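You operate a simulated robot arm through the tools that you are given. There is no shell and no other tool. Be economical: measure what you need, move in short steps, check, and stop when the job is done.

The job below is to be done with a simulated robot arm. You get a single attempt, and the scene is never put back.

Task
Put the lettered lens that says "A" from the top of the long bench on top of the blue bolts box and the lettered lens labelled "T" on the rear top of the cleaning table. Put the small grey lamp on the top of the long bench away on the middle shelf of the grey drawer counter. Put the black iris on the top of the camera table. Stack the box marked "audio" from the top of the long bench on top of the box labelled "gels". Take the bit block labelled "B" from the top of the long bench and put it on top of the blue card box there. Pull the top left tape tab of the upper holder open. The order is free. Set down upright: lettered lens, small grey lamp. The top left tape tab of the upper holder goes clockwise seen from above.

It is judged by the outcome, as a careful person would: the job done as asked, and still so three seconds after it is handed in. It fails if anything else is knocked over, pushed out of place, dropped, spilled or broken.

Robot
A 7-joint arm with a two-finger parallel gripper on a trunk, on a base that drives. Base frame: it is fixed to the floor where the robot stands at the start and does not move with it; the origin is under the middle of the robot, x ahead of it, y to its left, z up; the surface under the hand at the start is at about z = 800. Lengths are in mm, angles in rad, forces in N, time in s.
With the tool pointing down near the work surface it reaches from about 440 to 900 mm from the robot's upright axis, wherever it stands. Its first joint turns from -0.297 to 2.199 rad. Places, roughly: bit block [750, 250, 750]; black iris (5x5x3 cm) [700, -300, 800]; blue bolts box [1000, 250, 750]; blue card box (12x15x9 cm) [900, 700, 800]; lettered lens [750, 250, 750]; middle shelf of the grey drawer counter [-1600, -2100, 500]; narrow purple box, upright green box, upright oran [750, 250, 750]; rear top of the cleaning table (97x24 cm) [-2820, -580, 780]; small grey lamp (6x4x7 cm) [900, -200, 800]; top left tape tab of the upper holder [-6300, -1100, 1700]; top of the camera table [-1700, -200, 800]. Payload 1.57 kg.
Tool frame: the origin (TCP) lies between the finger pads and is the grasp point; the fingertips stand 30 mm ahead of it; z points along the fingers, y is the line along which they close. The gripper opens to 80 mm. The fingers are 17 mm wide and 12 mm thick; the gripper's body (40 by 82 mm) begins 80 mm behind the TCP.
Orientation is that of the tool frame in the base frame, as [roll, pitch, yaw] about the fixed x, y, z axes, in that order (R = Rz(yaw) Ry(pitch) Rx(roll)). With the fingers straight down and closing along the base's y, the tool's x points along the base's -x, its y along +y and its z along -z.

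Tools
- The arm moves only by the tool send_rows. Its argument "series" is a list of rows, each a list of 7 numbers: the shift along the tool's x, y, z in units of 40 mm (1.0 is 40 mm), then the turn, a rotation vector about the tool's x, y, z in units of 4 degrees (1.0 is 4 degrees), then the closure, from 0 (fully open) to 1 (shut). In form: [[x, y, z, ax, ay, az, grip], ...]. A call has 1 to 20 rows; each row shifts and turns the commanded pose from where the row before left it, along the tool's axes as they then stand. A call with a number of a shift or a turn outside -1 to 1 is refused whole. Each row takes 0.2 s and may step no farther than 50 mm and 0.15 rad from the row before; otherwise, or with a gripper value out of range, the whole call is refused. A pose out of reach is approached as far as the arm can. The call stops where the force on the tool passes 40 N (or 10 N more than at its start, if that is more) or the arm is blocked; 0.2 s more then pass. Each finger travels about 45 mm/s and halts on what it meets, pressing with about 37 N; the grip force reading is that of the motor and also rises with nothing between the fingers. The clock runs only during rows and for 0.2 s after the last one: add rows that do not move to give the fingers time. The reply holds the time, the measured pose of the TCP, the force on the tool along the base axes, the opening and the grip force, in the units named above and with some noise, with the torque about the TCP (base axes, N m) and any sound that the robot's microphone picked up, and new pictures: "show" is both (left out), scene, wrist or none.
- Cameras (640 x 400 px; columns grow to the right, rows downward): "scene" is now at [7.9, -197.8, 1347.6]; the picture's right is [0.36, -0.93, 0.00], its down [-0.32, -0.12, -0.94] and it looks along [0.88, 0.34, -0.34] (base axes); focal length 296 px, centre (320, 200). "wrist" rides on the gripper at [72, -7, -122] in the tool frame; the picture's right is [0.09, 1.00, 0.00], its down [-0.84, 0.08, -0.54] and it looks along [-0.54, 0.05, 0.84] (tool axes); focal length 238 px, centre (320, 200). There is no depth. A picture from a camera that has moved, and an enlarged one, comes with that camera's place and axes in the base frame and with its lens.
- slide_trunk(by): slides the trunk up (or, below 0, down) by that many mm; the arm and the scene camera ride with it, the base frame stays. It gives what a move gives, with no picture.
- roll_base(legs): drives the robot by 1 to 6 legs, each [ahead, left, turn to the left] in mm, mm and rad, along the robot's own axes; the way and the turn of a leg run together, so that a leg with both is an arc; at most 1500 mm and 3.142 rad a leg. The arm and the cameras ride along, it lands a little off, and it stops where it bumps. It gives what a move gives, and a new picture of the scene camera.
- turn_head(pan, tilt): turns the head with the scene camera to pan (to the left, within 1.902 rad either way) and tilt (down, from -0.506 to 1.204), counted from straight ahead of the robot. It gives what a move gives, and a new picture of the scene camera.
- enlarge(camera, box): a new picture of the part [left, top, right, bottom] of that camera's present view, enlarged. The clock stands still meanwhile.
- job_done(): hands the job in; it is judged then, once.

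Work in short steps. Places have to be worked out from the pictures, the camera data and where the tool is seen: move nearer, look again, correct. Check each grasp and each placing, and mend what went wrong. You have 196 turns and 260 pictures in all, those below and enlarged ones among them. Open the gripper and draw the arm clear of the work before you hand the job in, unless the task says otherwise.

The tools are called after "Emit:" as a command line: name --pt "numbers of a row" for each row, then --argument value for the rest, lists and objects as JSON in quotes. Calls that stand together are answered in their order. send_rows: Moves the arm, as the interface text tells. Its arguments: {"type":"object","properties":{"series":{"type":"array","items":{"type":"array","items":{"type":"number"}}},"show":{"type":"string","enum":["both","scene","wrist","none"]}},"required":["series"]} The other tools are called the same way: slide_trunk (by) slides the trunk up or down; roll_base (legs) drives the base; turn_head (pan, tilt) turns the head that bears the scene camera; enlarge (camera, box) takes an enlarged picture of a part of a camera's view; job_done () hands the job in.

At the start:

```text
time_s: 0.0
position: [687.5, 176.0, 1151.5]
ee_rot: [-3.141, -0.002, 3.141]
ft_force: [0.2, 1.4, 0.0]
torque: [-0.02, -0.03, -0.01]
opening: 79.9
finger_force: 0.1
trunk travel left (down, up): [-700.0, 90.0]
robot x, y, heading: [2.5, 4.0, -0.001]
head pan, tilt: [0.367, 0.351]
```

scene: 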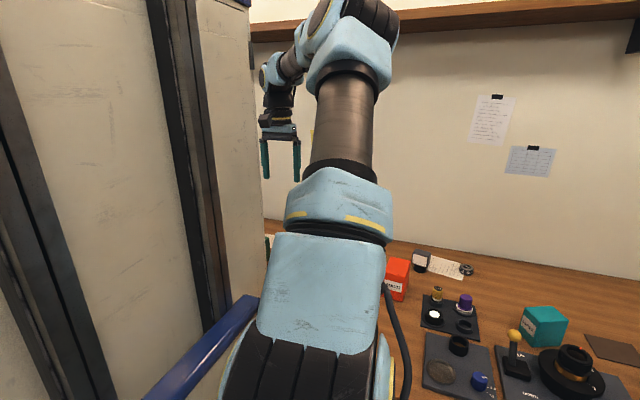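
wrist: 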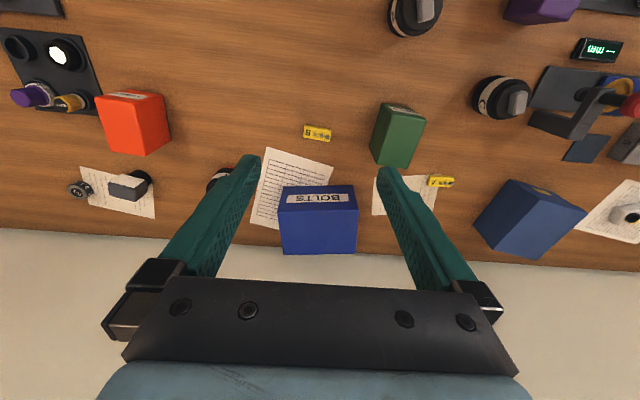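

First I look closer at the wrist view to identify the things on the long bench.

Emit:
enlarge --camera "wrist" --box '[0, 0, 320, 260]'

Emit:
enlarge --camera "wrist" --box '[320, 0, 640, 260]'

Emit:
turn_head --pan -0.3 --tilt 0.6

```text
1.54 times, centred on (160, 130) of wrist
camera zoom: at [615.6, 169.2, 1273.7], right [-0.09, 1.0, 0.0], down [0.84, 0.08, 0.54], along [0.54, 0.05, -0.84], focal length 367 px, centre (566, 308)
```

zoom: 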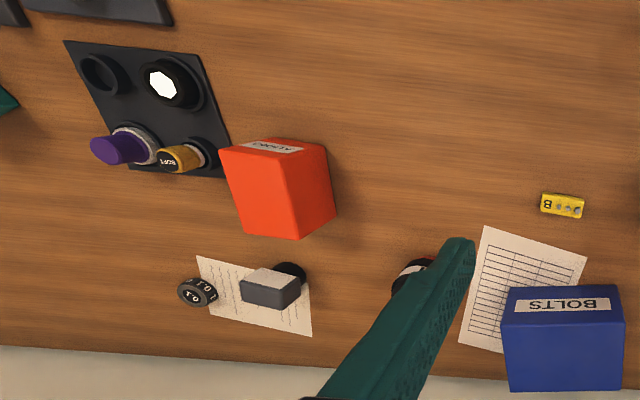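

```text
1.54 times, centred on (480, 130) of wrist
camera zoom: at [615.6, 169.2, 1273.7], right [-0.09, 1.0, 0.0], down [0.84, 0.08, 0.54], along [0.54, 0.05, -0.84], focal length 367 px, centre (74, 308)
```

zoom: 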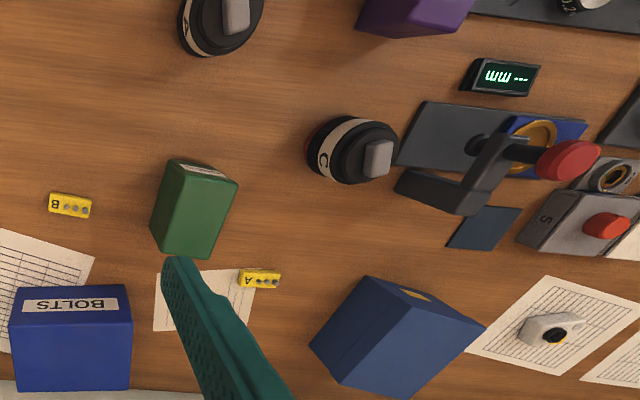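

```text
time_s: 1.0
position: [688.0, 175.4, 1151.3]
ee_rot: [-3.14, 0.001, 3.141]
ft_force: [-1.4, 0.4, -0.6]
torque: [-0.02, 0.02, 0.0]
opening: 80.2
finger_force: 0.1
trunk travel left (down, up): [-700.0, 90.0]
robot x, y, heading: [1.3, 1.6, 0.002]
head pan, tilt: [-0.3, 0.6]
camera scene: at [5.4, -257.2, 1324.9], right [-0.29, -0.96, 0.0], down [-0.54, 0.17, -0.83], along [0.79, -0.24, -0.56], focal length 296 px, centre (320, 200)
```

scene: 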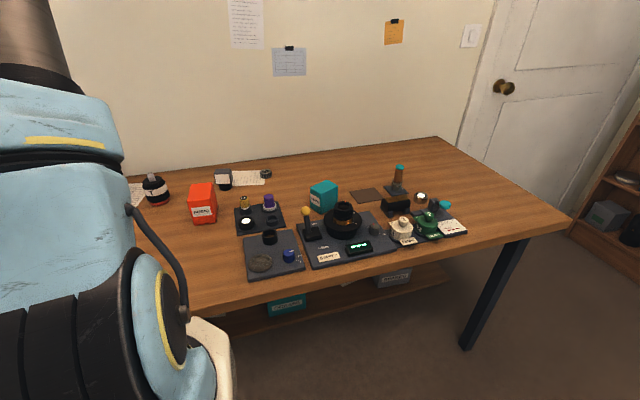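

I zoom in on the right half of the bench to read labels.

Emit:
enlarge --camera "scene" --box '[130, 150, 290, 250]'

Emit:
enlarge --camera "scene" --box '[230, 170, 390, 320]'

Emit:
enlarge --camera "scene" --box '[340, 150, 480, 290]'

Emit:
turn_head --pan 1.2 --tilt 0.5

```text
4.00 times, centred on (210, 200) of scene
camera zoom: at [5.4, -257.2, 1324.9], right [-0.29, -0.96, 0.0], down [-0.54, 0.17, -0.83], along [0.79, -0.24, -0.56], focal length 1183 px, centre (760, 200)
```

zoom: 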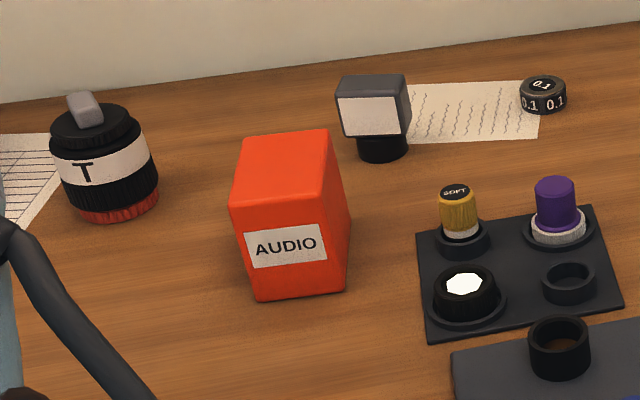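

```text
2.67 times, centred on (310, 245) of scene
camera zoom: at [5.4, -257.2, 1324.9], right [-0.29, -0.96, 0.0], down [-0.54, 0.17, -0.83], along [0.79, -0.24, -0.56], focal length 789 px, centre (347, 80)
```

zoom: 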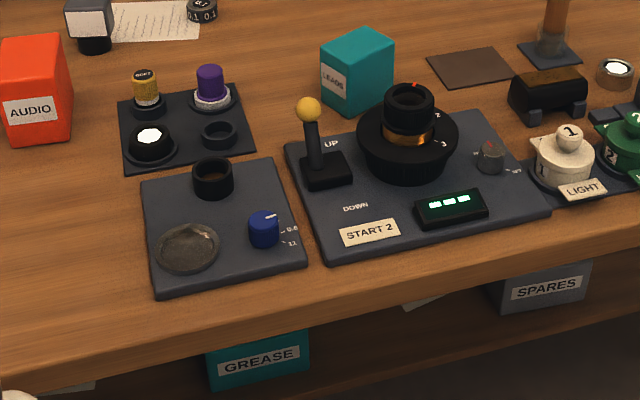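

```text
2.86 times, centred on (410, 220) of scene
camera zoom: at [5.4, -257.2, 1324.9], right [-0.29, -0.96, 0.0], down [-0.54, 0.17, -0.83], along [0.79, -0.24, -0.56], focal length 845 px, centre (63, 143)
```

zoom: 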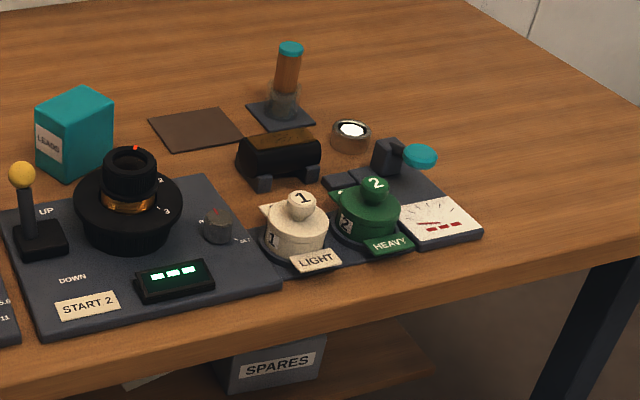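

```text
time_s: 2.6
position: [688.3, 175.1, 1150.7]
ee_rot: [-3.141, 0.0, -3.14]
ft_force: [-0.4, -1.2, -0.2]
torque: [0.02, 0.05, -0.01]
opening: 80.2
finger_force: 0.1
trunk travel left (down, up): [-700.0, 90.0]
robot x, y, heading: [1.1, -5.4, 0.003]
head pan, tilt: [1.201, 0.499]
camera scene: at [-46.1, -146.4, 1334.0], right [0.93, -0.36, 0.0], down [-0.17, -0.45, -0.88], along [0.32, 0.82, -0.48], focal length 296 px, centre (320, 200)
```

scene: 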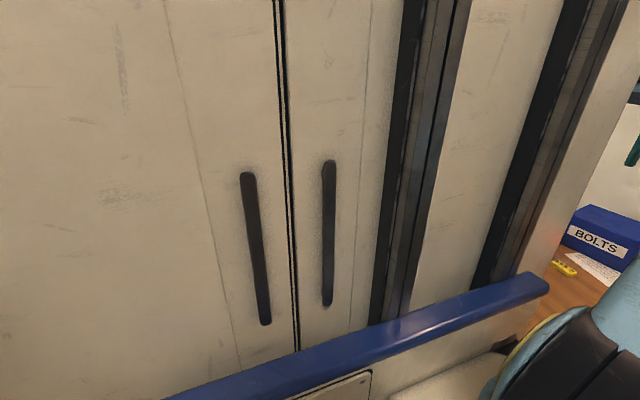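

The body hides the left part, so I slide the arm to the left, high up, for a wrist view of that part of the bench.

Emit:
send_rows --pt "0.5 1 0 0 0 0 0" --pt "0.5 1 0 0 0 0 0" --pt "0.5 1 0 0 0 0 0" --pt "0.5 1 0 0 0 0 0" --pt "0 1 0 0 0 0 0" --pt "0 1 0 0 0 0 0" --show "wrist"

Emit:
enlarge --camera "wrist" --box '[320, 0, 640, 200]'

Emit:
enlarge --camera "wrist" --box '[0, 0, 320, 200]'

```text
time_s: 4.0
position: [608.8, 334.6, 1152.2]
ee_rot: [3.14, 0.0, 3.137]
ft_force: [0.6, 0.0, -1.0]
torque: [-0.01, -0.01, -0.01]
opening: 80.1
finger_force: 0.0
out of reach, approached as far as the arm can: row 5, 6
trunk travel left (down, up): [-700.0, 90.0]
robot x, y, heading: [3.5, -2.7, -0.001]
head pan, tilt: [1.201, 0.499]
camera wrist: at [536.7, 328.3, 1274.9], right [-0.09, 1.0, 0.0], down [0.84, 0.07, 0.54], along [0.54, 0.05, -0.84], focal length 238 px, centre (320, 200)
```

wrist: 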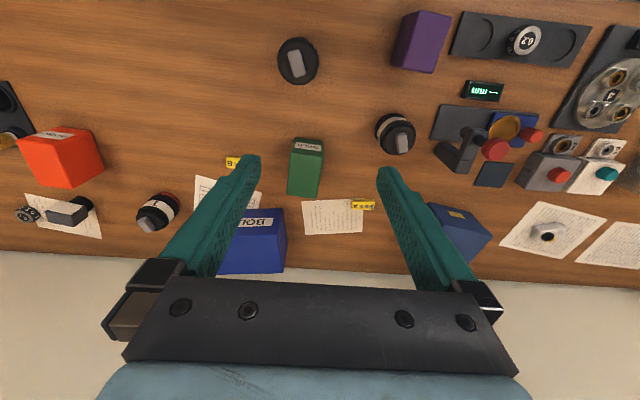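

```text
2.00 times, centred on (480, 100) of wrist
camera zoom: at [536.7, 328.3, 1274.9], right [-0.09, 1.0, 0.0], down [0.84, 0.07, 0.54], along [0.54, 0.05, -0.84], focal length 477 px, centre (0, 400)
```

zoom: 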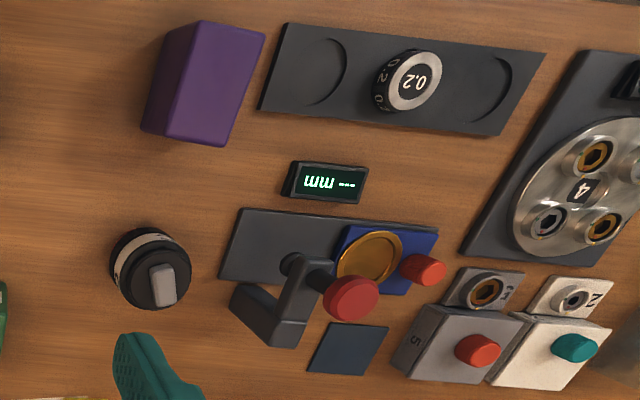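

```text
2.00 times, centred on (160, 100) of wrist
camera zoom: at [536.7, 328.3, 1274.9], right [-0.09, 1.0, 0.0], down [0.84, 0.07, 0.54], along [0.54, 0.05, -0.84], focal length 477 px, centre (640, 400)
```

zoom: 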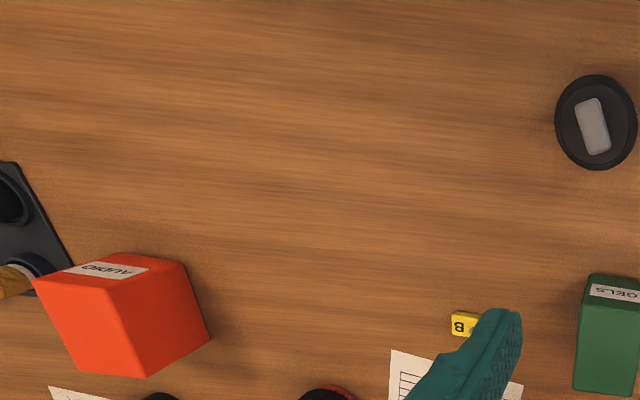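

Audio is the orange box, gels the green one; lenses seen so far say T and C, and a third stands near (556, 299). I lower the wrist behind that third lens to read its letter.

Emit:
send_rows --pt "0.8 -0.1 0.5 0 0 0 0" --pt "0.8 -0.1 0.5 0 0 0 0" --pt "0.8 -0.1 0.5 0 0 0 0" --pt "0.8 -0.2 0.5 0 0 0 0" --pt "0.4 -0.2 0.8 0 0 0 0" --pt "0 0 0.8 0 0 0 0" --show "wrist"

```text
time_s: 5.2
position: [476.6, 308.2, 1046.8]
ee_rot: [3.139, 0.008, 3.127]
ft_force: [9.1, -0.9, -3.6]
torque: [0.18, 0.87, 0.19]
opening: 79.9
finger_force: 0.0
trunk travel left (down, up): [-700.0, 90.0]
robot x, y, heading: [0.5, 0.7, -0.001]
head pan, tilt: [1.201, 0.499]
stopped in row 6: the force on the tool passed its limit at 64 N (the readings are from after the stop); the commanded pose is now the measured one
camera wrist: at [402.8, 301.3, 1169.4], right [-0.08, 1.0, 0.0], down [0.83, 0.06, 0.55], along [0.55, 0.05, -0.84], focal length 238 px, centre (320, 200)
```

wrist: 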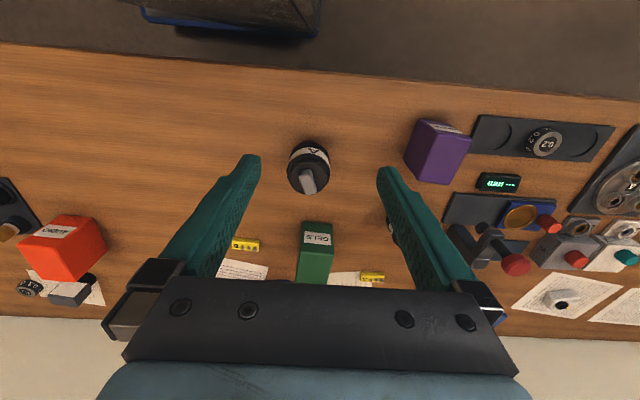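

Something of the arm touched the robot's own body near in; I back off later. Zoom on the lens.

Emit:
enlarge --camera "wrist" --box '[260, 120, 360, 200]'

Emit:
enlarge --camera "wrist" --box '[0, 160, 280, 320]'

Emit:
enlarge --camera "wrist" --box '[280, 200, 400, 300]'

```text
5.00 times, centred on (310, 160) of wrist
camera zoom: at [402.8, 301.3, 1169.4], right [-0.08, 1.0, 0.0], down [0.83, 0.06, 0.55], along [0.55, 0.05, -0.84], focal length 1192 px, centre (370, 400)
```

zoom: 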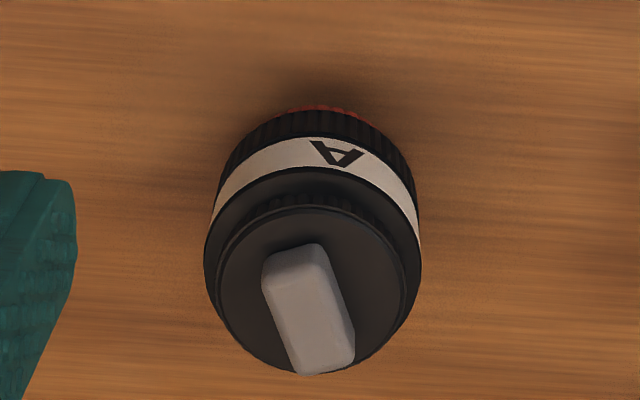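

```text
2.29 times, centred on (140, 240) of wrist
camera zoom: at [402.8, 301.3, 1169.4], right [-0.08, 1.0, 0.0], down [0.83, 0.06, 0.55], along [0.55, 0.05, -0.84], focal length 545 px, centre (731, 109)
```

zoom: 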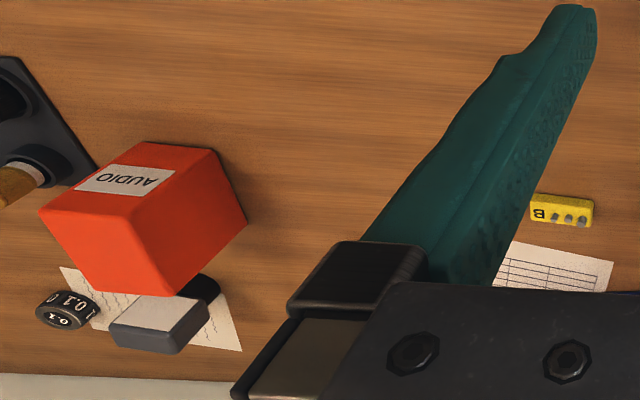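

```text
4.00 times, centred on (340, 250) of wrist
camera zoom: at [402.8, 301.3, 1169.4], right [-0.08, 1.0, 0.0], down [0.83, 0.06, 0.55], along [0.55, 0.05, -0.84], focal length 953 px, centre (240, 0)
```

zoom: 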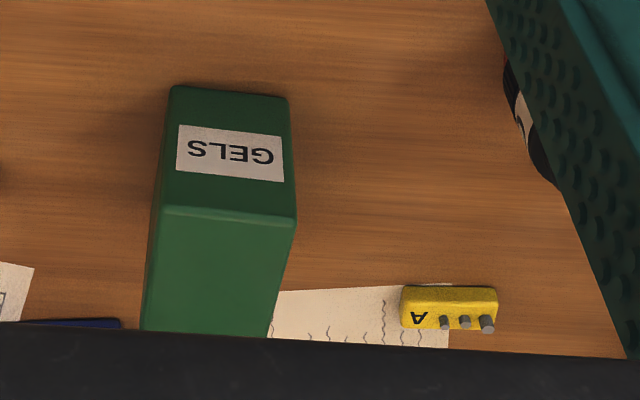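

The third lens is A, at about (554, 300), knob top near z 895. I move over it at a safe height and look again.

Emit:
send_rows --pt "-0.7 -0.1 -0.3 0 0 0 0" --pt "-0.7 -0.1 0 0 0 0 0" --pt "-0.5 0 0 0 0 0 0" --pt "0 0 0.8 0 0 0 0" --pt "0 0 0.8 0 0 0 0" --show "wrist"

```text
time_s: 6.5
position: [550.9, 299.3, 994.5]
ee_rot: [3.135, 0.008, 3.131]
ft_force: [0.3, -0.1, 0.0]
torque: [-0.01, -0.06, 0.0]
opening: 80.1
finger_force: 0.0
trunk travel left (down, up): [-700.0, 90.0]
robot x, y, heading: [-0.7, 1.4, -0.004]
head pan, tilt: [1.201, 0.499]
camera wrist: at [477.8, 292.6, 1118.0], right [-0.08, 1.0, 0.0], down [0.83, 0.06, 0.55], along [0.55, 0.05, -0.84], focal length 238 px, centre (320, 200)
```

wrist: 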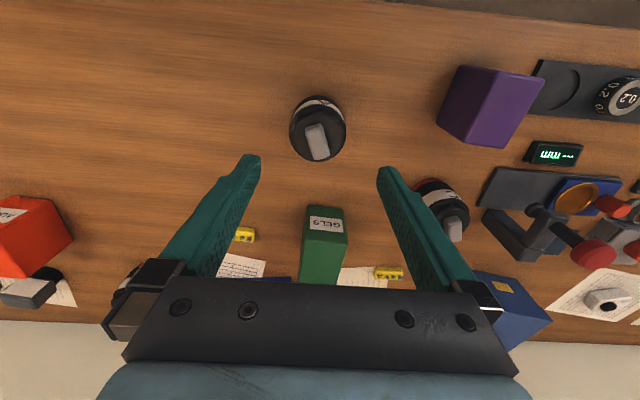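

Aligned within a few mm of the lens. I descend around its body and close.

Emit:
send_rows --pt "-0.1 -0.02 0.9 0 0 0 0" --pt "0 0 0.9 0 0 0 0" --pt "0 0 0.9 0 0 0 0" --pt "0 0 0.75 0 0 0 0" --show "wrist"

```text
time_s: 7.5
position: [556.2, 299.0, 857.9]
ee_rot: [3.135, 0.008, 3.129]
ft_force: [0.2, 0.1, -0.8]
torque: [-0.01, 0.0, 0.02]
opening: 80.1
finger_force: 0.1
trunk travel left (down, up): [-700.0, 90.0]
robot x, y, heading: [1.9, -2.8, -0.003]
head pan, tilt: [1.201, 0.499]
camera wrist: at [482.7, 292.4, 980.0], right [-0.08, 1.0, 0.0], down [0.83, 0.06, 0.55], along [0.55, 0.05, -0.84], focal length 238 px, centre (320, 200)
```

wrist: 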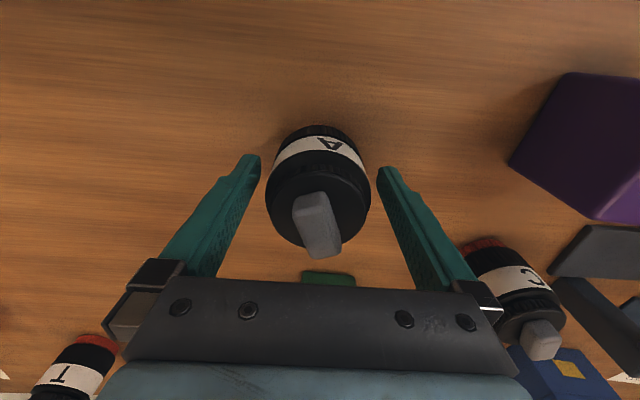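

The lens sits between the fingers. Close, then lift a little.

Emit:
send_rows --pt "0 0 0 0 0 0 0.5" --pt "0 0 0 0 0 0 1" --pt "0 0 0 0 0 0 1" --pt "0 0 0 0 0 0 1" --pt "0 0 -0.5 0 0 0 1" --pt "0 0 -0.8 0 0 0 1" --pt "0 0 -0.8 0 0 0 1" --pt "0 0 -0.9 0 0 0 1" --pt "0 0 -0.9 0 0 0 1" --show "wrist"

```text
time_s: 9.4
position: [554.0, 299.9, 1015.8]
ee_rot: [3.135, 0.006, 3.131]
ft_force: [0.1, -0.3, -5.9]
torque: [-0.01, 0.05, 0.0]
opening: 63.9
finger_force: 36.9
trunk travel left (down, up): [-700.0, 90.0]
robot x, y, heading: [-0.3, -0.5, 0.005]
head pan, tilt: [1.201, 0.499]
camera wrist: at [481.6, 292.2, 1136.3], right [-0.08, 1.0, 0.0], down [0.83, 0.06, 0.55], along [0.55, 0.05, -0.84], focal length 238 px, centre (320, 200)
```

wrist: 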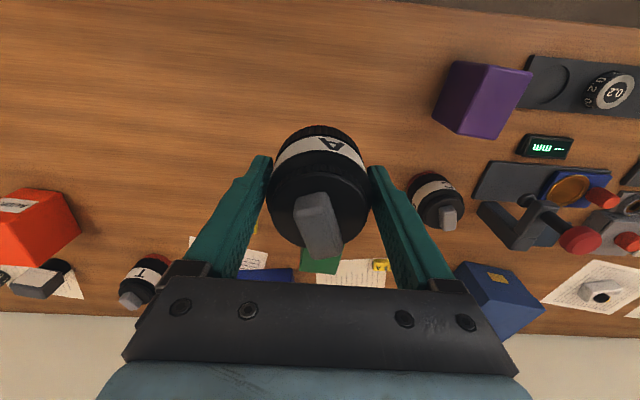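

A lens is held (64 mm, well gripped; TCP 58 mm above its base). The bolts box is at about (940, 197) with top at z≈895, beyond 900 mm reach, so I drive 100 mm ahead.

Emit:
roll_base --legs '[[100, 0, 0]]'

```text
time_s: 10.5
position: [611.8, 297.1, 1012.2]
ee_rot: [3.14, 0.007, 3.125]
ft_force: [0.1, 0.2, -5.6]
torque: [0.03, 0.03, 0.02]
opening: 64.0
finger_force: 37.2
trunk travel left (down, up): [-700.0, 90.0]
robot x, y, heading: [57.7, -0.4, 0.004]
head pan, tilt: [1.201, 0.499]
stopped in leg 1: the robot was blocked; the commanded pose is now the measured one
camera scene: at [8.7, -146.8, 1334.0], right [0.93, -0.36, 0.0], down [-0.17, -0.45, -0.88], along [0.32, 0.82, -0.48], focal length 296 px, centre (320, 200)
```

scene: 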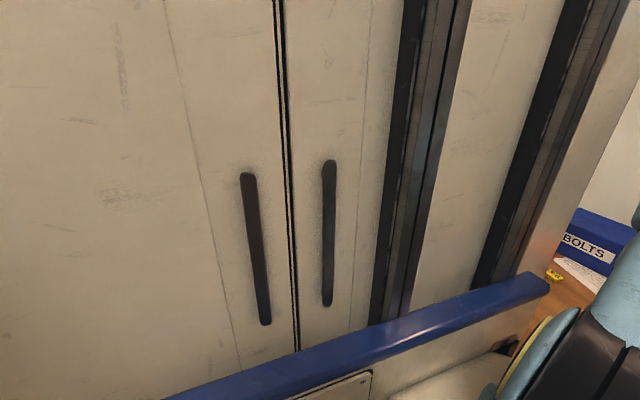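

The base stopped at x=58 against the bench. I reach out toward the bolts box at height and look.

Emit:
send_rows --pt "-0.9 -0.35 -0.3 0 0 0 1" --pt "-0.9 -0.35 -0.2 0 0 0 1" --pt "-0.9 -0.35 0 0 0 0 1" --pt "-0.9 -0.35 0 0 0 0 1" --pt "-0.9 -0.35 0 0 0 0 1" --pt "-0.9 -0.35 0 0 0 0 1" --show "wrist"

```text
time_s: 11.9
position: [825.0, 211.0, 1033.4]
ee_rot: [3.14, 0.008, 3.125]
ft_force: [-0.1, 0.4, -5.9]
torque: [-0.03, 0.0, -0.01]
opening: 63.7
finger_force: 36.8
trunk travel left (down, up): [-700.0, 90.0]
robot x, y, heading: [53.9, -3.9, 0.007]
head pan, tilt: [1.201, 0.499]
camera wrist: at [752.7, 203.7, 1154.9], right [-0.08, 1.0, 0.0], down [0.83, 0.06, 0.55], along [0.55, 0.04, -0.84], focal length 238 px, centre (320, 200)
```

wrist: 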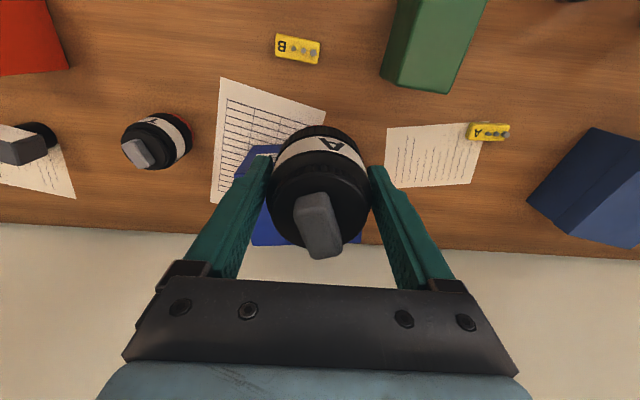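

The box's top spans about x 887–1000, y 120–283. I move over to (935, 198).

Emit:
send_rows --pt "-0.7 -0.1 0 0 0 0 1" --pt "-0.7 -0.1 0 0 0 0 1" --pt "-0.7 -0.1 0 0 0 0 1" --pt "-0.65 -0.05 0 0 0 0 1" --show "wrist"

Emit:
turn_head --pan 0.35 --tilt 0.35

```text
time_s: 12.9
position: [881.7, 200.6, 1033.5]
ee_rot: [3.139, 0.005, 3.124]
ft_force: [0.5, 1.0, -5.3]
torque: [-0.01, 0.08, 0.03]
opening: 63.8
finger_force: 37.0
out of reach, approached as far as the arm can: row 3, 4
trunk travel left (down, up): [-700.0, 90.0]
robot x, y, heading: [53.7, -0.1, 0.001]
head pan, tilt: [1.201, 0.499]
camera wrist: at [808.8, 193.6, 1155.7], right [-0.07, 1.0, 0.0], down [0.83, 0.06, 0.55], along [0.55, 0.04, -0.84], focal length 238 px, centre (320, 200)
```

wrist: 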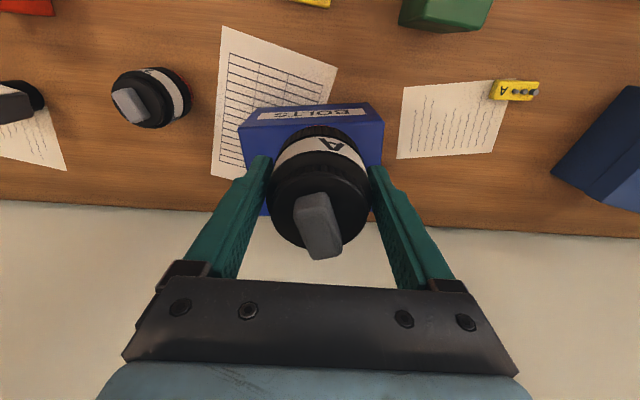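

```text
time_s: 14.1
position: [881.8, 199.9, 1033.1]
ee_rot: [3.138, 0.009, 3.123]
ft_force: [-0.2, -0.4, -5.4]
torque: [-0.03, 0.04, 0.01]
opening: 63.8
finger_force: 37.4
trunk travel left (down, up): [-700.0, 90.0]
robot x, y, heading: [54.2, 2.0, -0.005]
head pan, tilt: [0.351, 0.351]
camera scene: at [63.3, -199.6, 1347.7], right [0.35, -0.94, 0.0], down [-0.32, -0.12, -0.94], along [0.88, 0.32, -0.34], focal length 296 px, centre (320, 200)
```

scene: 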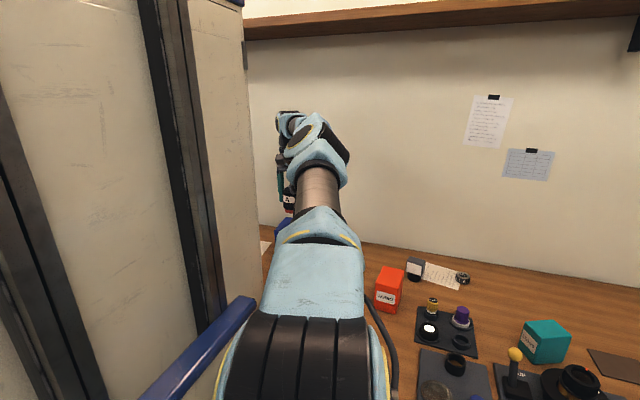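

Out of reach at this height. Raising the trunk lets the arm reach lower relative to the shoulder, i.e. farther out.

Emit:
slide_trunk --by 85

Emit:
send_rows --pt "0 0 0.8 0 0 0 1" --pt "0 0 0.8 0 0 0 1" --pt "0 0 0.7 0 0 0 1" --pt "-0.5 0 0.3 0 0 0 1" --pt "-0.6 0 0 0 0 0 1" --show "wrist"

```text
time_s: 15.3
position: [881.2, 200.6, 1118.7]
ee_rot: [3.14, 0.006, 3.124]
ft_force: [0.0, 0.3, -6.0]
torque: [0.0, 0.04, 0.0]
opening: 64.1
finger_force: 36.7
trunk travel left (down, up): [-785.0, 5.0]
robot x, y, heading: [52.7, -1.0, -0.001]
head pan, tilt: [0.351, 0.351]
```

```text
time_s: 16.5
position: [899.8, 196.8, 1016.2]
ee_rot: [3.141, 0.005, 3.123]
ft_force: [0.3, 0.5, -6.0]
torque: [-0.02, 0.01, 0.01]
opening: 63.9
finger_force: 37.3
out of reach, approached as far as the arm can: row 4, 5
trunk travel left (down, up): [-785.0, 5.0]
robot x, y, heading: [54.4, 0.5, 0.005]
head pan, tilt: [0.351, 0.351]
camera wrist: at [828.2, 191.2, 1138.3], right [-0.07, 1.0, 0.0], down [0.83, 0.06, 0.55], along [0.55, 0.04, -0.84], focal length 238 px, centre (320, 200)
```

wrist: 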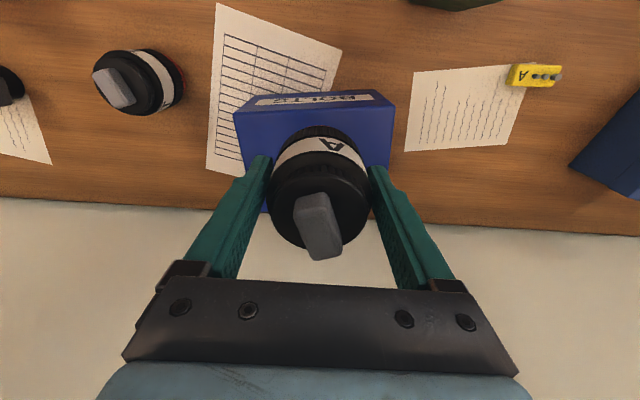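

Reach improves as I go lower; I go down to z≈975 (lens base ≈917, above the box top) and push out again.

Emit:
send_rows --pt "0 0 0.5 0 0 0 1" --pt "0 0 0.5 0 0 0 1" --pt "-0.4 0 0 0 0 0 1" --pt "-0.4 0 0 0 0 0 1" --show "wrist"

```text
time_s: 17.5
position: [901.0, 197.7, 975.5]
ee_rot: [3.138, 0.006, 3.123]
ft_force: [0.4, 0.1, -4.8]
torque: [-0.01, 0.03, 0.03]
opening: 63.6
finger_force: 36.8
out of reach, approached as far as the arm can: row 3, 4
trunk travel left (down, up): [-785.0, 5.0]
robot x, y, heading: [56.0, 1.3, 0.003]
head pan, tilt: [0.351, 0.351]
camera wrist: at [828.5, 191.1, 1097.9], right [-0.07, 1.0, 0.0], down [0.83, 0.06, 0.55], along [0.55, 0.04, -0.84], focal length 238 px, centre (320, 200)
```

wrist: 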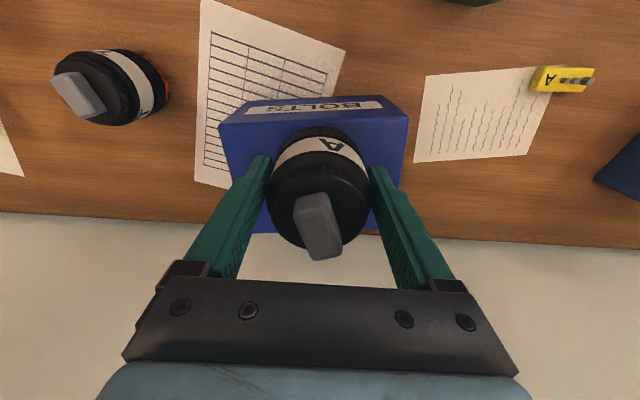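

Still ~20–30 mm short. I raise slightly and drive 190 mm left so that the box is straight ahead, which gives more reach.

Emit:
send_rows --pt "0.5 0 -0.7 0 0 0 1" --pt "0.5 0 -0.7 0 0 0 1" --show "none"

Emit:
roll_base --legs '[[-10, 0, 0], [0, 190, 0], [100, 0, 0]]'

```text
time_s: 18.1
position: [861.4, 197.7, 1031.4]
ee_rot: [3.141, 0.004, 3.123]
ft_force: [0.2, -0.7, -5.8]
torque: [-0.01, 0.07, 0.02]
opening: 64.1
finger_force: 36.7
trunk travel left (down, up): [-785.0, 5.0]
robot x, y, heading: [54.4, 1.2, 0.0]
head pan, tilt: [0.351, 0.351]
```

```text
time_s: 20.4
position: [861.7, 384.0, 1029.4]
ee_rot: [3.14, 0.003, 3.12]
ft_force: [0.4, -0.4, -6.1]
torque: [-0.03, 0.02, 0.0]
opening: 63.8
finger_force: 36.9
trunk travel left (down, up): [-785.0, 5.0]
robot x, y, heading: [61.0, 187.1, -0.001]
head pan, tilt: [0.351, 0.351]
stopped in leg 3: the robot was blocked; the commanded pose is now the measured one
camera scene: at [64.1, -11.2, 1432.7], right [0.34, -0.94, 0.0], down [-0.32, -0.12, -0.94], along [0.88, 0.32, -0.34], focal length 296 px, centre (320, 200)
```

scene: 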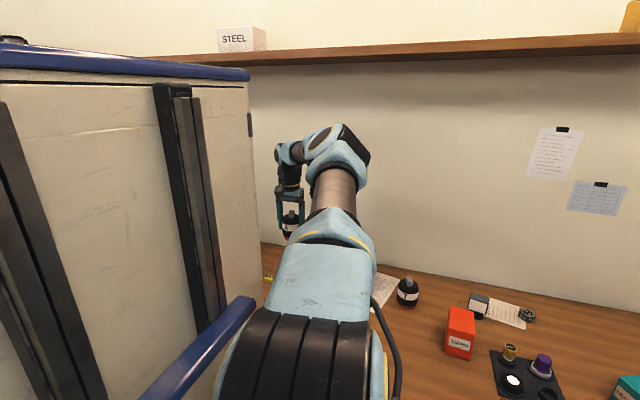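

Now robot y=187. I swing the lens back to y≈197 and then lower and reach out.

Emit:
send_rows --pt "0 -0.95 0 0 0 0 1" --pt "0 -0.95 0 0 0 0 1" --pt "0 -0.95 0 0 0 0 1" --pt "0 -0.95 0 0 0 0 1" --pt "0 -0.85 0 0 0 0 1" --pt "-0.2 0 0.7 0 0 0 1" --pt "-0.8 0 0.7 0 0 0 1" --pt "-0.8 0 0 0 0 0 1" --show "wrist"

```text
time_s: 22.2
position: [930.0, 195.5, 975.2]
ee_rot: [3.139, 0.006, 3.121]
ft_force: [-1.1, -0.1, -5.7]
torque: [-0.01, 0.06, 0.0]
opening: 63.8
finger_force: 36.8
trunk travel left (down, up): [-785.0, 5.0]
robot x, y, heading: [51.5, 186.7, -0.003]
head pan, tilt: [0.351, 0.351]
camera wrist: at [857.5, 190.3, 1097.5], right [-0.07, 1.0, 0.0], down [0.84, 0.06, 0.55], along [0.54, 0.04, -0.84], focal length 238 px, centre (320, 200)
```

wrist: 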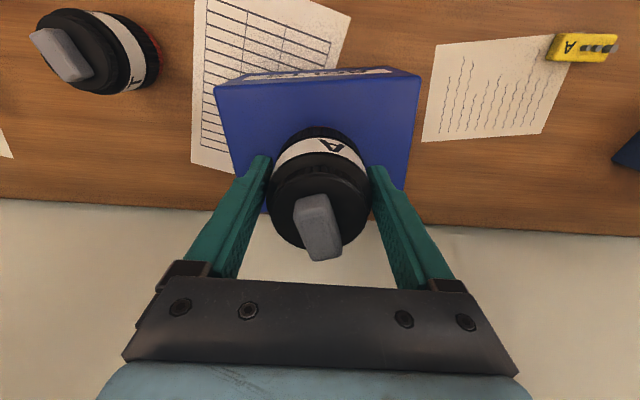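

Now at (930, 195). I lower toward the box top in small steps.

Emit:
send_rows --pt "0 0 0.25 0 0 0 1" --pt "0 0 0.15 0 0 0 1" --pt "0 0 0.05 0 0 0 1" --show "wrist"

```text
time_s: 23.0
position: [930.9, 196.8, 956.6]
ee_rot: [3.138, 0.004, 3.12]
ft_force: [-0.7, -0.8, -1.2]
torque: [-0.07, 0.09, -0.03]
opening: 63.9
finger_force: 36.6
trunk travel left (down, up): [-785.0, 5.0]
robot x, y, heading: [55.8, 186.5, -0.0]
head pan, tilt: [0.351, 0.351]
camera wrist: at [857.6, 191.1, 1079.5], right [-0.07, 1.0, 0.0], down [0.84, 0.06, 0.55], along [0.55, 0.04, -0.84], focal length 238 px, centre (320, 200)
```

wrist: 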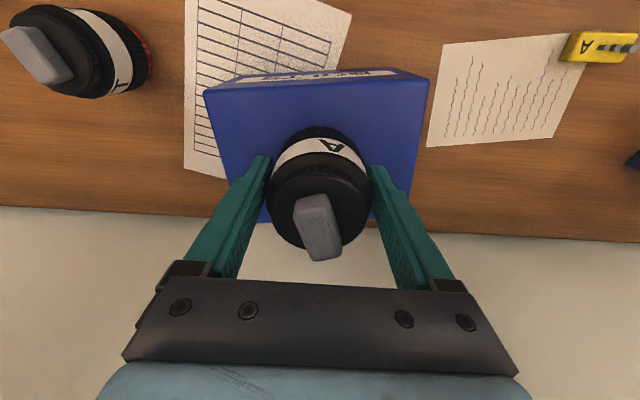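

Contact: the box now carries the lens. Open and lift straight up.

Emit:
send_rows --pt "0 0 0.03 0 0 0 1" --pt "0 0 0 0 0 0 0.5" --pt "0 0 0 0 0 0 0" --pt "0 0 0 0 0 0 0" --pt "0 0 -0.5 0 0 0 0" --pt "0 0 -0.8 0 0 0 0" --pt "0 0 -0.8 0 0 0 0" --pt "0.5 0 -0.7 0 0 0 0" --pt "0.9 0 0 0 0 0 0" --show "wrist"

```text
time_s: 25.0
position: [874.9, 198.5, 1066.8]
ee_rot: [-3.141, 0.007, 3.121]
ft_force: [-0.4, 0.5, -0.8]
torque: [0.03, 0.02, 0.0]
opening: 80.0
finger_force: 0.0
trunk travel left (down, up): [-785.0, 5.0]
robot x, y, heading: [55.8, 189.5, 0.0]
head pan, tilt: [0.351, 0.351]
camera wrist: at [801.2, 191.6, 1189.4], right [-0.07, 1.0, 0.0], down [0.84, 0.06, 0.55], along [0.54, 0.04, -0.84], focal length 238 px, centre (320, 200)
```

wrist: 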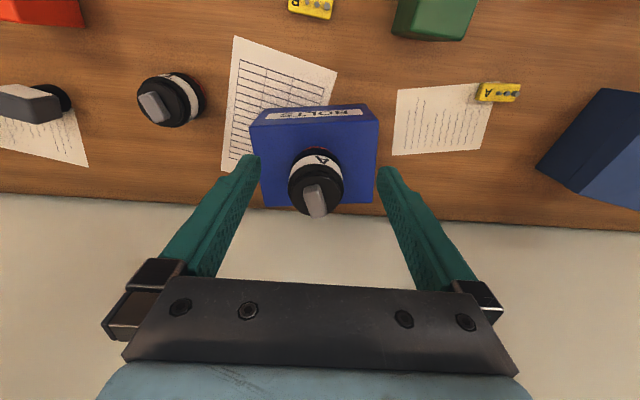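

A stands well on the bolts box. Next the bit block B near (761, 176): I move above it and look.

Emit:
send_rows --pt "0.9 -0.2 0.2 0 0 0.9 0" --pt "0.9 -0.2 0.6 0 0 1 0" --pt "0.9 -0.1 0.8 0 0 1 0" --pt "0 0 0.9 0 0 1 0" --show "wrist"

```text
time_s: 26.0
position: [765.9, 186.6, 966.0]
ee_rot: [3.14, 0.005, 2.848]
ft_force: [-0.2, -0.5, -0.1]
torque: [-0.02, -0.01, 0.0]
opening: 80.1
finger_force: 0.1
trunk travel left (down, up): [-785.0, 5.0]
robot x, y, heading: [56.7, 190.0, -0.002]
head pan, tilt: [0.351, 0.351]
camera wrist: at [693.9, 199.9, 1088.5], right [0.2, 0.98, 0.0], down [0.82, -0.17, 0.55], along [0.54, -0.11, -0.84], focal length 238 px, centre (320, 200)
```

wrist: 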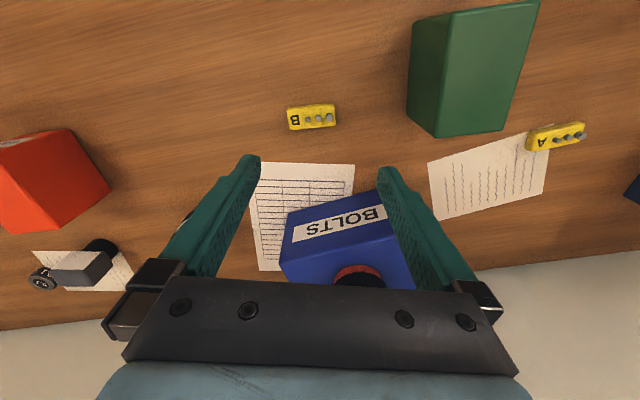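

Block B at (759, 177), now aligned. I shift, descend to just above the bench and look.

Emit:
send_rows --pt "0.1 -0.29 0.8 0 0 -0.5 0" --pt "0 0 0.8 0 0 0 0" --pt "0 0 0.8 0 0 0 0" --pt "0 0 0.6 0 0 0 0" --show "wrist"

```text
time_s: 27.0
position: [760.9, 178.5, 847.0]
ee_rot: [3.139, 0.006, 2.886]
ft_force: [-0.4, -0.3, -0.2]
torque: [0.0, -0.02, 0.0]
opening: 79.8
finger_force: 0.0
trunk travel left (down, up): [-785.0, 5.0]
robot x, y, heading: [60.0, 185.5, 0.002]
head pan, tilt: [0.351, 0.351]
camera wrist: at [687.8, 188.3, 968.7], right [0.16, 0.99, 0.0], down [0.83, -0.14, 0.55], along [0.54, -0.09, -0.84], focal length 238 px, centre (320, 200)
```

wrist: 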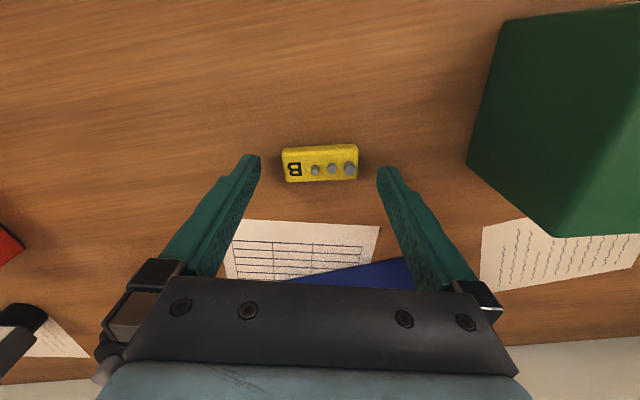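

Well centred. Descend the last 14 mm, close and lift.

Emit:
send_rows --pt "0.07 -0.03 0.33 0 0 0 0" --pt "0 0 0 0 0 0 0.5" --pt "0 0 0 0 0 0 1" --pt "0 0 0 0 0 0 1" --pt "0 0 0 0 0 0 1" --pt "0 0 -0.5 0 0 0 1" --pt "0 0 -0.9 0 0 0 1" --pt "0 0 -0.9 0 0 0 1" --pt "0 0 -0.9 0 0 0 1" --pt "0 0 -0.9 0 0 0 1" --show "wrist"

```text
time_s: 29.2
position: [755.0, 176.6, 996.4]
ee_rot: [3.139, 0.002, 2.884]
ft_force: [0.5, 0.5, -0.5]
torque: [-0.01, 0.03, 0.0]
opening: 55.0
finger_force: 37.4
trunk travel left (down, up): [-785.0, 5.0]
robot x, y, heading: [58.4, 187.9, 0.004]
head pan, tilt: [0.351, 0.351]
camera wrist: at [683.5, 188.0, 1119.0], right [0.16, 0.99, 0.0], down [0.83, -0.14, 0.55], along [0.54, -0.09, -0.84], focal length 238 px, centre (320, 200)
```

wrist: 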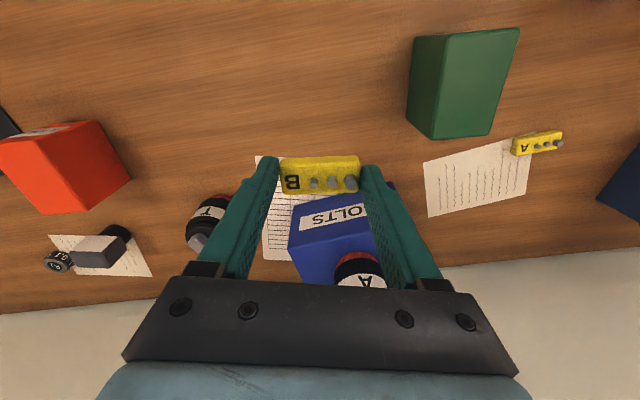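

B is held (55 mm along its length, bottom ≈34 mm below the TCP). I drive left along the bench toward the blue card box.

Emit:
roll_base --legs '[[-30, 0, 0], [0, 430, 0]]'

Emit:
send_rows --pt "0 0 0 0 0 0 1" --show "wrist"

```text
time_s: 32.3
position: [725.1, 607.5, 995.9]
ee_rot: [3.138, 0.004, 2.88]
ft_force: [0.1, -0.4, -0.1]
torque: [0.01, 0.03, 0.02]
opening: 54.6
finger_force: 37.2
trunk travel left (down, up): [-785.0, 5.0]
robot x, y, heading: [22.2, 620.0, 0.003]
head pan, tilt: [0.351, 0.351]
camera scene: at [33.5, 421.2, 1432.7], right [0.34, -0.94, 0.0], down [-0.32, -0.12, -0.94], along [0.88, 0.32, -0.34], focal length 296 px, centre (320, 200)
```

scene: 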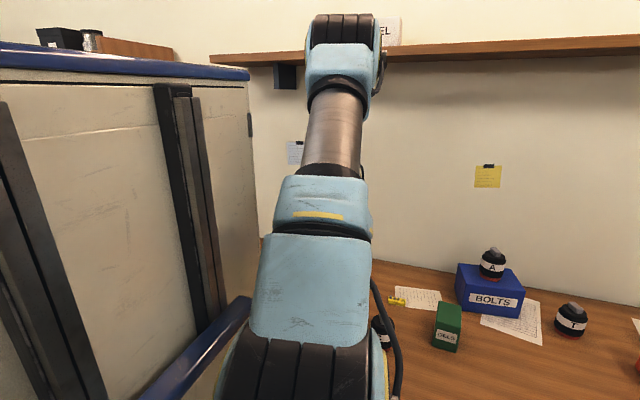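

```text
time_s: 32.7
position: [725.9, 607.7, 996.3]
ee_rot: [3.139, 0.006, 2.882]
ft_force: [-0.5, -0.3, -0.9]
torque: [-0.03, 0.0, -0.03]
opening: 54.7
finger_force: 36.2
trunk travel left (down, up): [-785.0, 5.0]
robot x, y, heading: [25.7, 618.0, -0.002]
head pan, tilt: [0.351, 0.351]
camera wrist: at [653.4, 619.0, 1118.9], right [0.17, 0.99, 0.0], down [0.83, -0.14, 0.55], along [0.54, -0.09, -0.84], focal length 238 px, centre (320, 200)
```

wrist: 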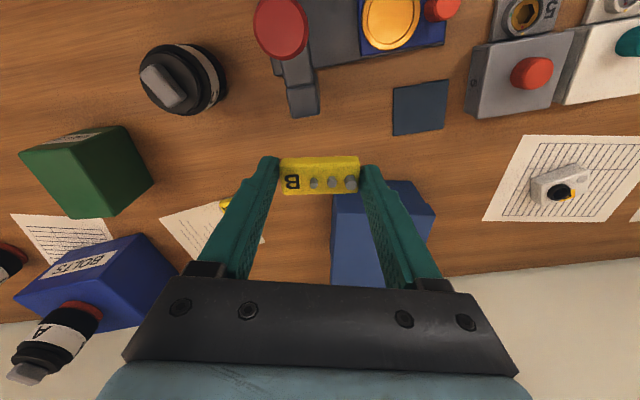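

The blue card box is right ahead. I zoom in to locate its top face.

Emit:
enlarge --camera "wrist" --box '[300, 160, 460, 300]'

```text
2.86 times, centred on (380, 230) of wrist
camera zoom: at [653.4, 619.0, 1118.9], right [0.17, 0.99, 0.0], down [0.83, -0.14, 0.55], along [0.54, -0.09, -0.84], focal length 681 px, centre (149, 114)
```

zoom: 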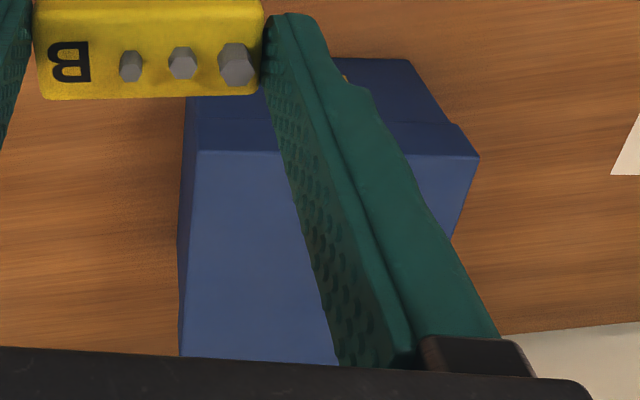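

Top face centre about (908, 655), z≈890. I carry the block over (880, 660) and lower to just above.

Emit:
send_rows --pt "-0.7 0.45 0 0 0 0 1" --pt "-0.7 0.45 0 0 0 0 1" --pt "-0.7 0.45 0 0 0 0 1" --pt "-0.7 0.45 0.3 0 0 0 1" --pt "-0.6 0.44 0.5 0 0 0 1" --pt "0 0 0.4 0 0 0 1" --show "wrist"

```text
time_s: 34.1
position: [880.4, 658.0, 947.5]
ee_rot: [3.139, 0.004, 2.882]
ft_force: [0.3, 0.1, -1.1]
torque: [0.02, -0.01, -0.01]
opening: 54.8
finger_force: 37.2
trunk travel left (down, up): [-785.0, 5.0]
robot x, y, heading: [25.2, 622.4, -0.0]
head pan, tilt: [0.351, 0.351]
camera wrist: at [808.8, 670.5, 1071.1], right [0.17, 0.99, 0.0], down [0.83, -0.14, 0.55], along [0.54, -0.09, -0.84], focal length 238 px, centre (320, 200)
```

wrist: 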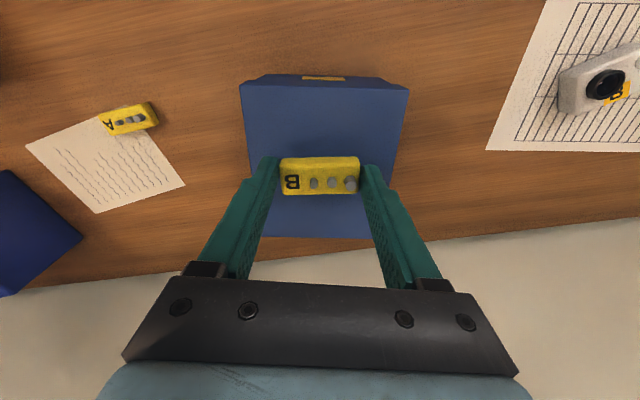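

Centred on the top. I lower until the force shows contact.

Emit:
send_rows --pt "0 0 0.3 0 0 0 1" --pt "0 0 0.15 0 0 0 1" --pt "0 0 0.1 0 0 0 1" --show "wrist"

```text
time_s: 34.9
position: [880.8, 659.6, 926.6]
ee_rot: [3.14, 0.005, 2.881]
ft_force: [-0.2, 0.2, 0.6]
torque: [0.04, 0.02, -0.02]
opening: 54.6
finger_force: 37.7
trunk travel left (down, up): [-785.0, 5.0]
robot x, y, heading: [23.5, 618.7, 0.0]
head pan, tilt: [0.351, 0.351]
camera wrist: at [808.4, 670.5, 1049.3], right [0.17, 0.99, 0.0], down [0.83, -0.14, 0.55], along [0.54, -0.09, -0.84], focal length 238 px, centre (320, 200)
```

wrist: 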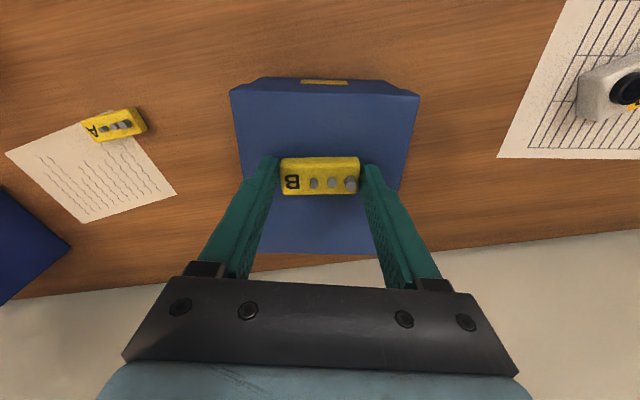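

Emit:
send_rows --pt "0 0 0.08 0 0 0 1" --pt "0 0 0.08 0 0 0 1" --pt "0 0 0 0 0 0 1" --show "none"

```text
time_s: 35.7
position: [880.6, 658.8, 923.0]
ee_rot: [3.138, 0.006, 2.881]
ft_force: [-3.3, -1.2, 14.7]
torque: [-0.22, 0.12, 0.02]
opening: 54.3
finger_force: 37.2
trunk travel left (down, up): [-785.0, 5.0]
robot x, y, heading: [26.0, 617.8, -0.005]
head pan, tilt: [0.351, 0.351]
```

Contact at z≈923. Release and lift clear.

Emit:
send_rows --pt "0 0 -0.05 0 0 0 0.5" --pt "0 0 0 0 0 0 0" --pt "0 0 0 0 0 0 0" --pt "0 0 -0.5 0 0 0 0" --pt "0 0 -0.9 0 0 0 0" --pt "0.9 0 -0.9 0 0 0 0" --pt "0.9 0 -0.5 0 0 0 0" --show "wrist"

```text
refused: row 6 steps farther than a row can; nothing moved
```

Emit:
send_rows --pt "0 0 -0.05 0 0 0 0.5" --pt "0 0 0 0 0 0 0" --pt "0 0 0 0 0 0 0" --pt "0 0 -0.5 0 0 0 0" --pt "0 0 -0.9 0 0 0 0" --pt "0.8 0 -0.8 0 0 0 0" --pt "0.8 0 -0.5 0 0 0 0" --show "wrist"

```text
time_s: 37.3
position: [819.2, 676.0, 1030.0]
ee_rot: [3.14, 0.002, 2.883]
ft_force: [0.0, 0.7, -1.1]
torque: [0.02, 0.0, 0.01]
opening: 79.9
finger_force: 0.0
trunk travel left (down, up): [-785.0, 5.0]
robot x, y, heading: [26.9, 620.6, -0.006]
head pan, tilt: [0.351, 0.351]
camera wrist: at [747.0, 686.7, 1152.5], right [0.17, 0.99, 0.0], down [0.83, -0.14, 0.55], along [0.54, -0.09, -0.84], focal length 238 px, centre (320, 200)
```

wrist: 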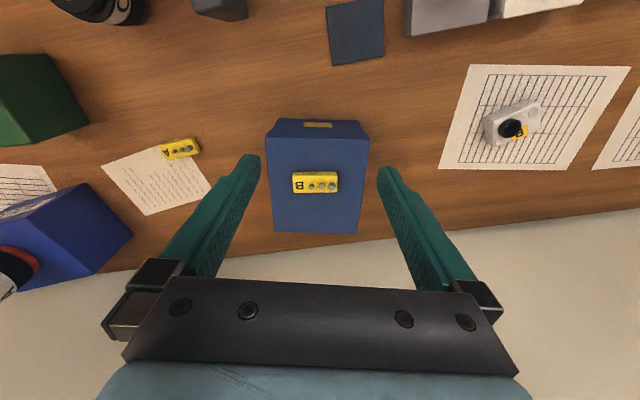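

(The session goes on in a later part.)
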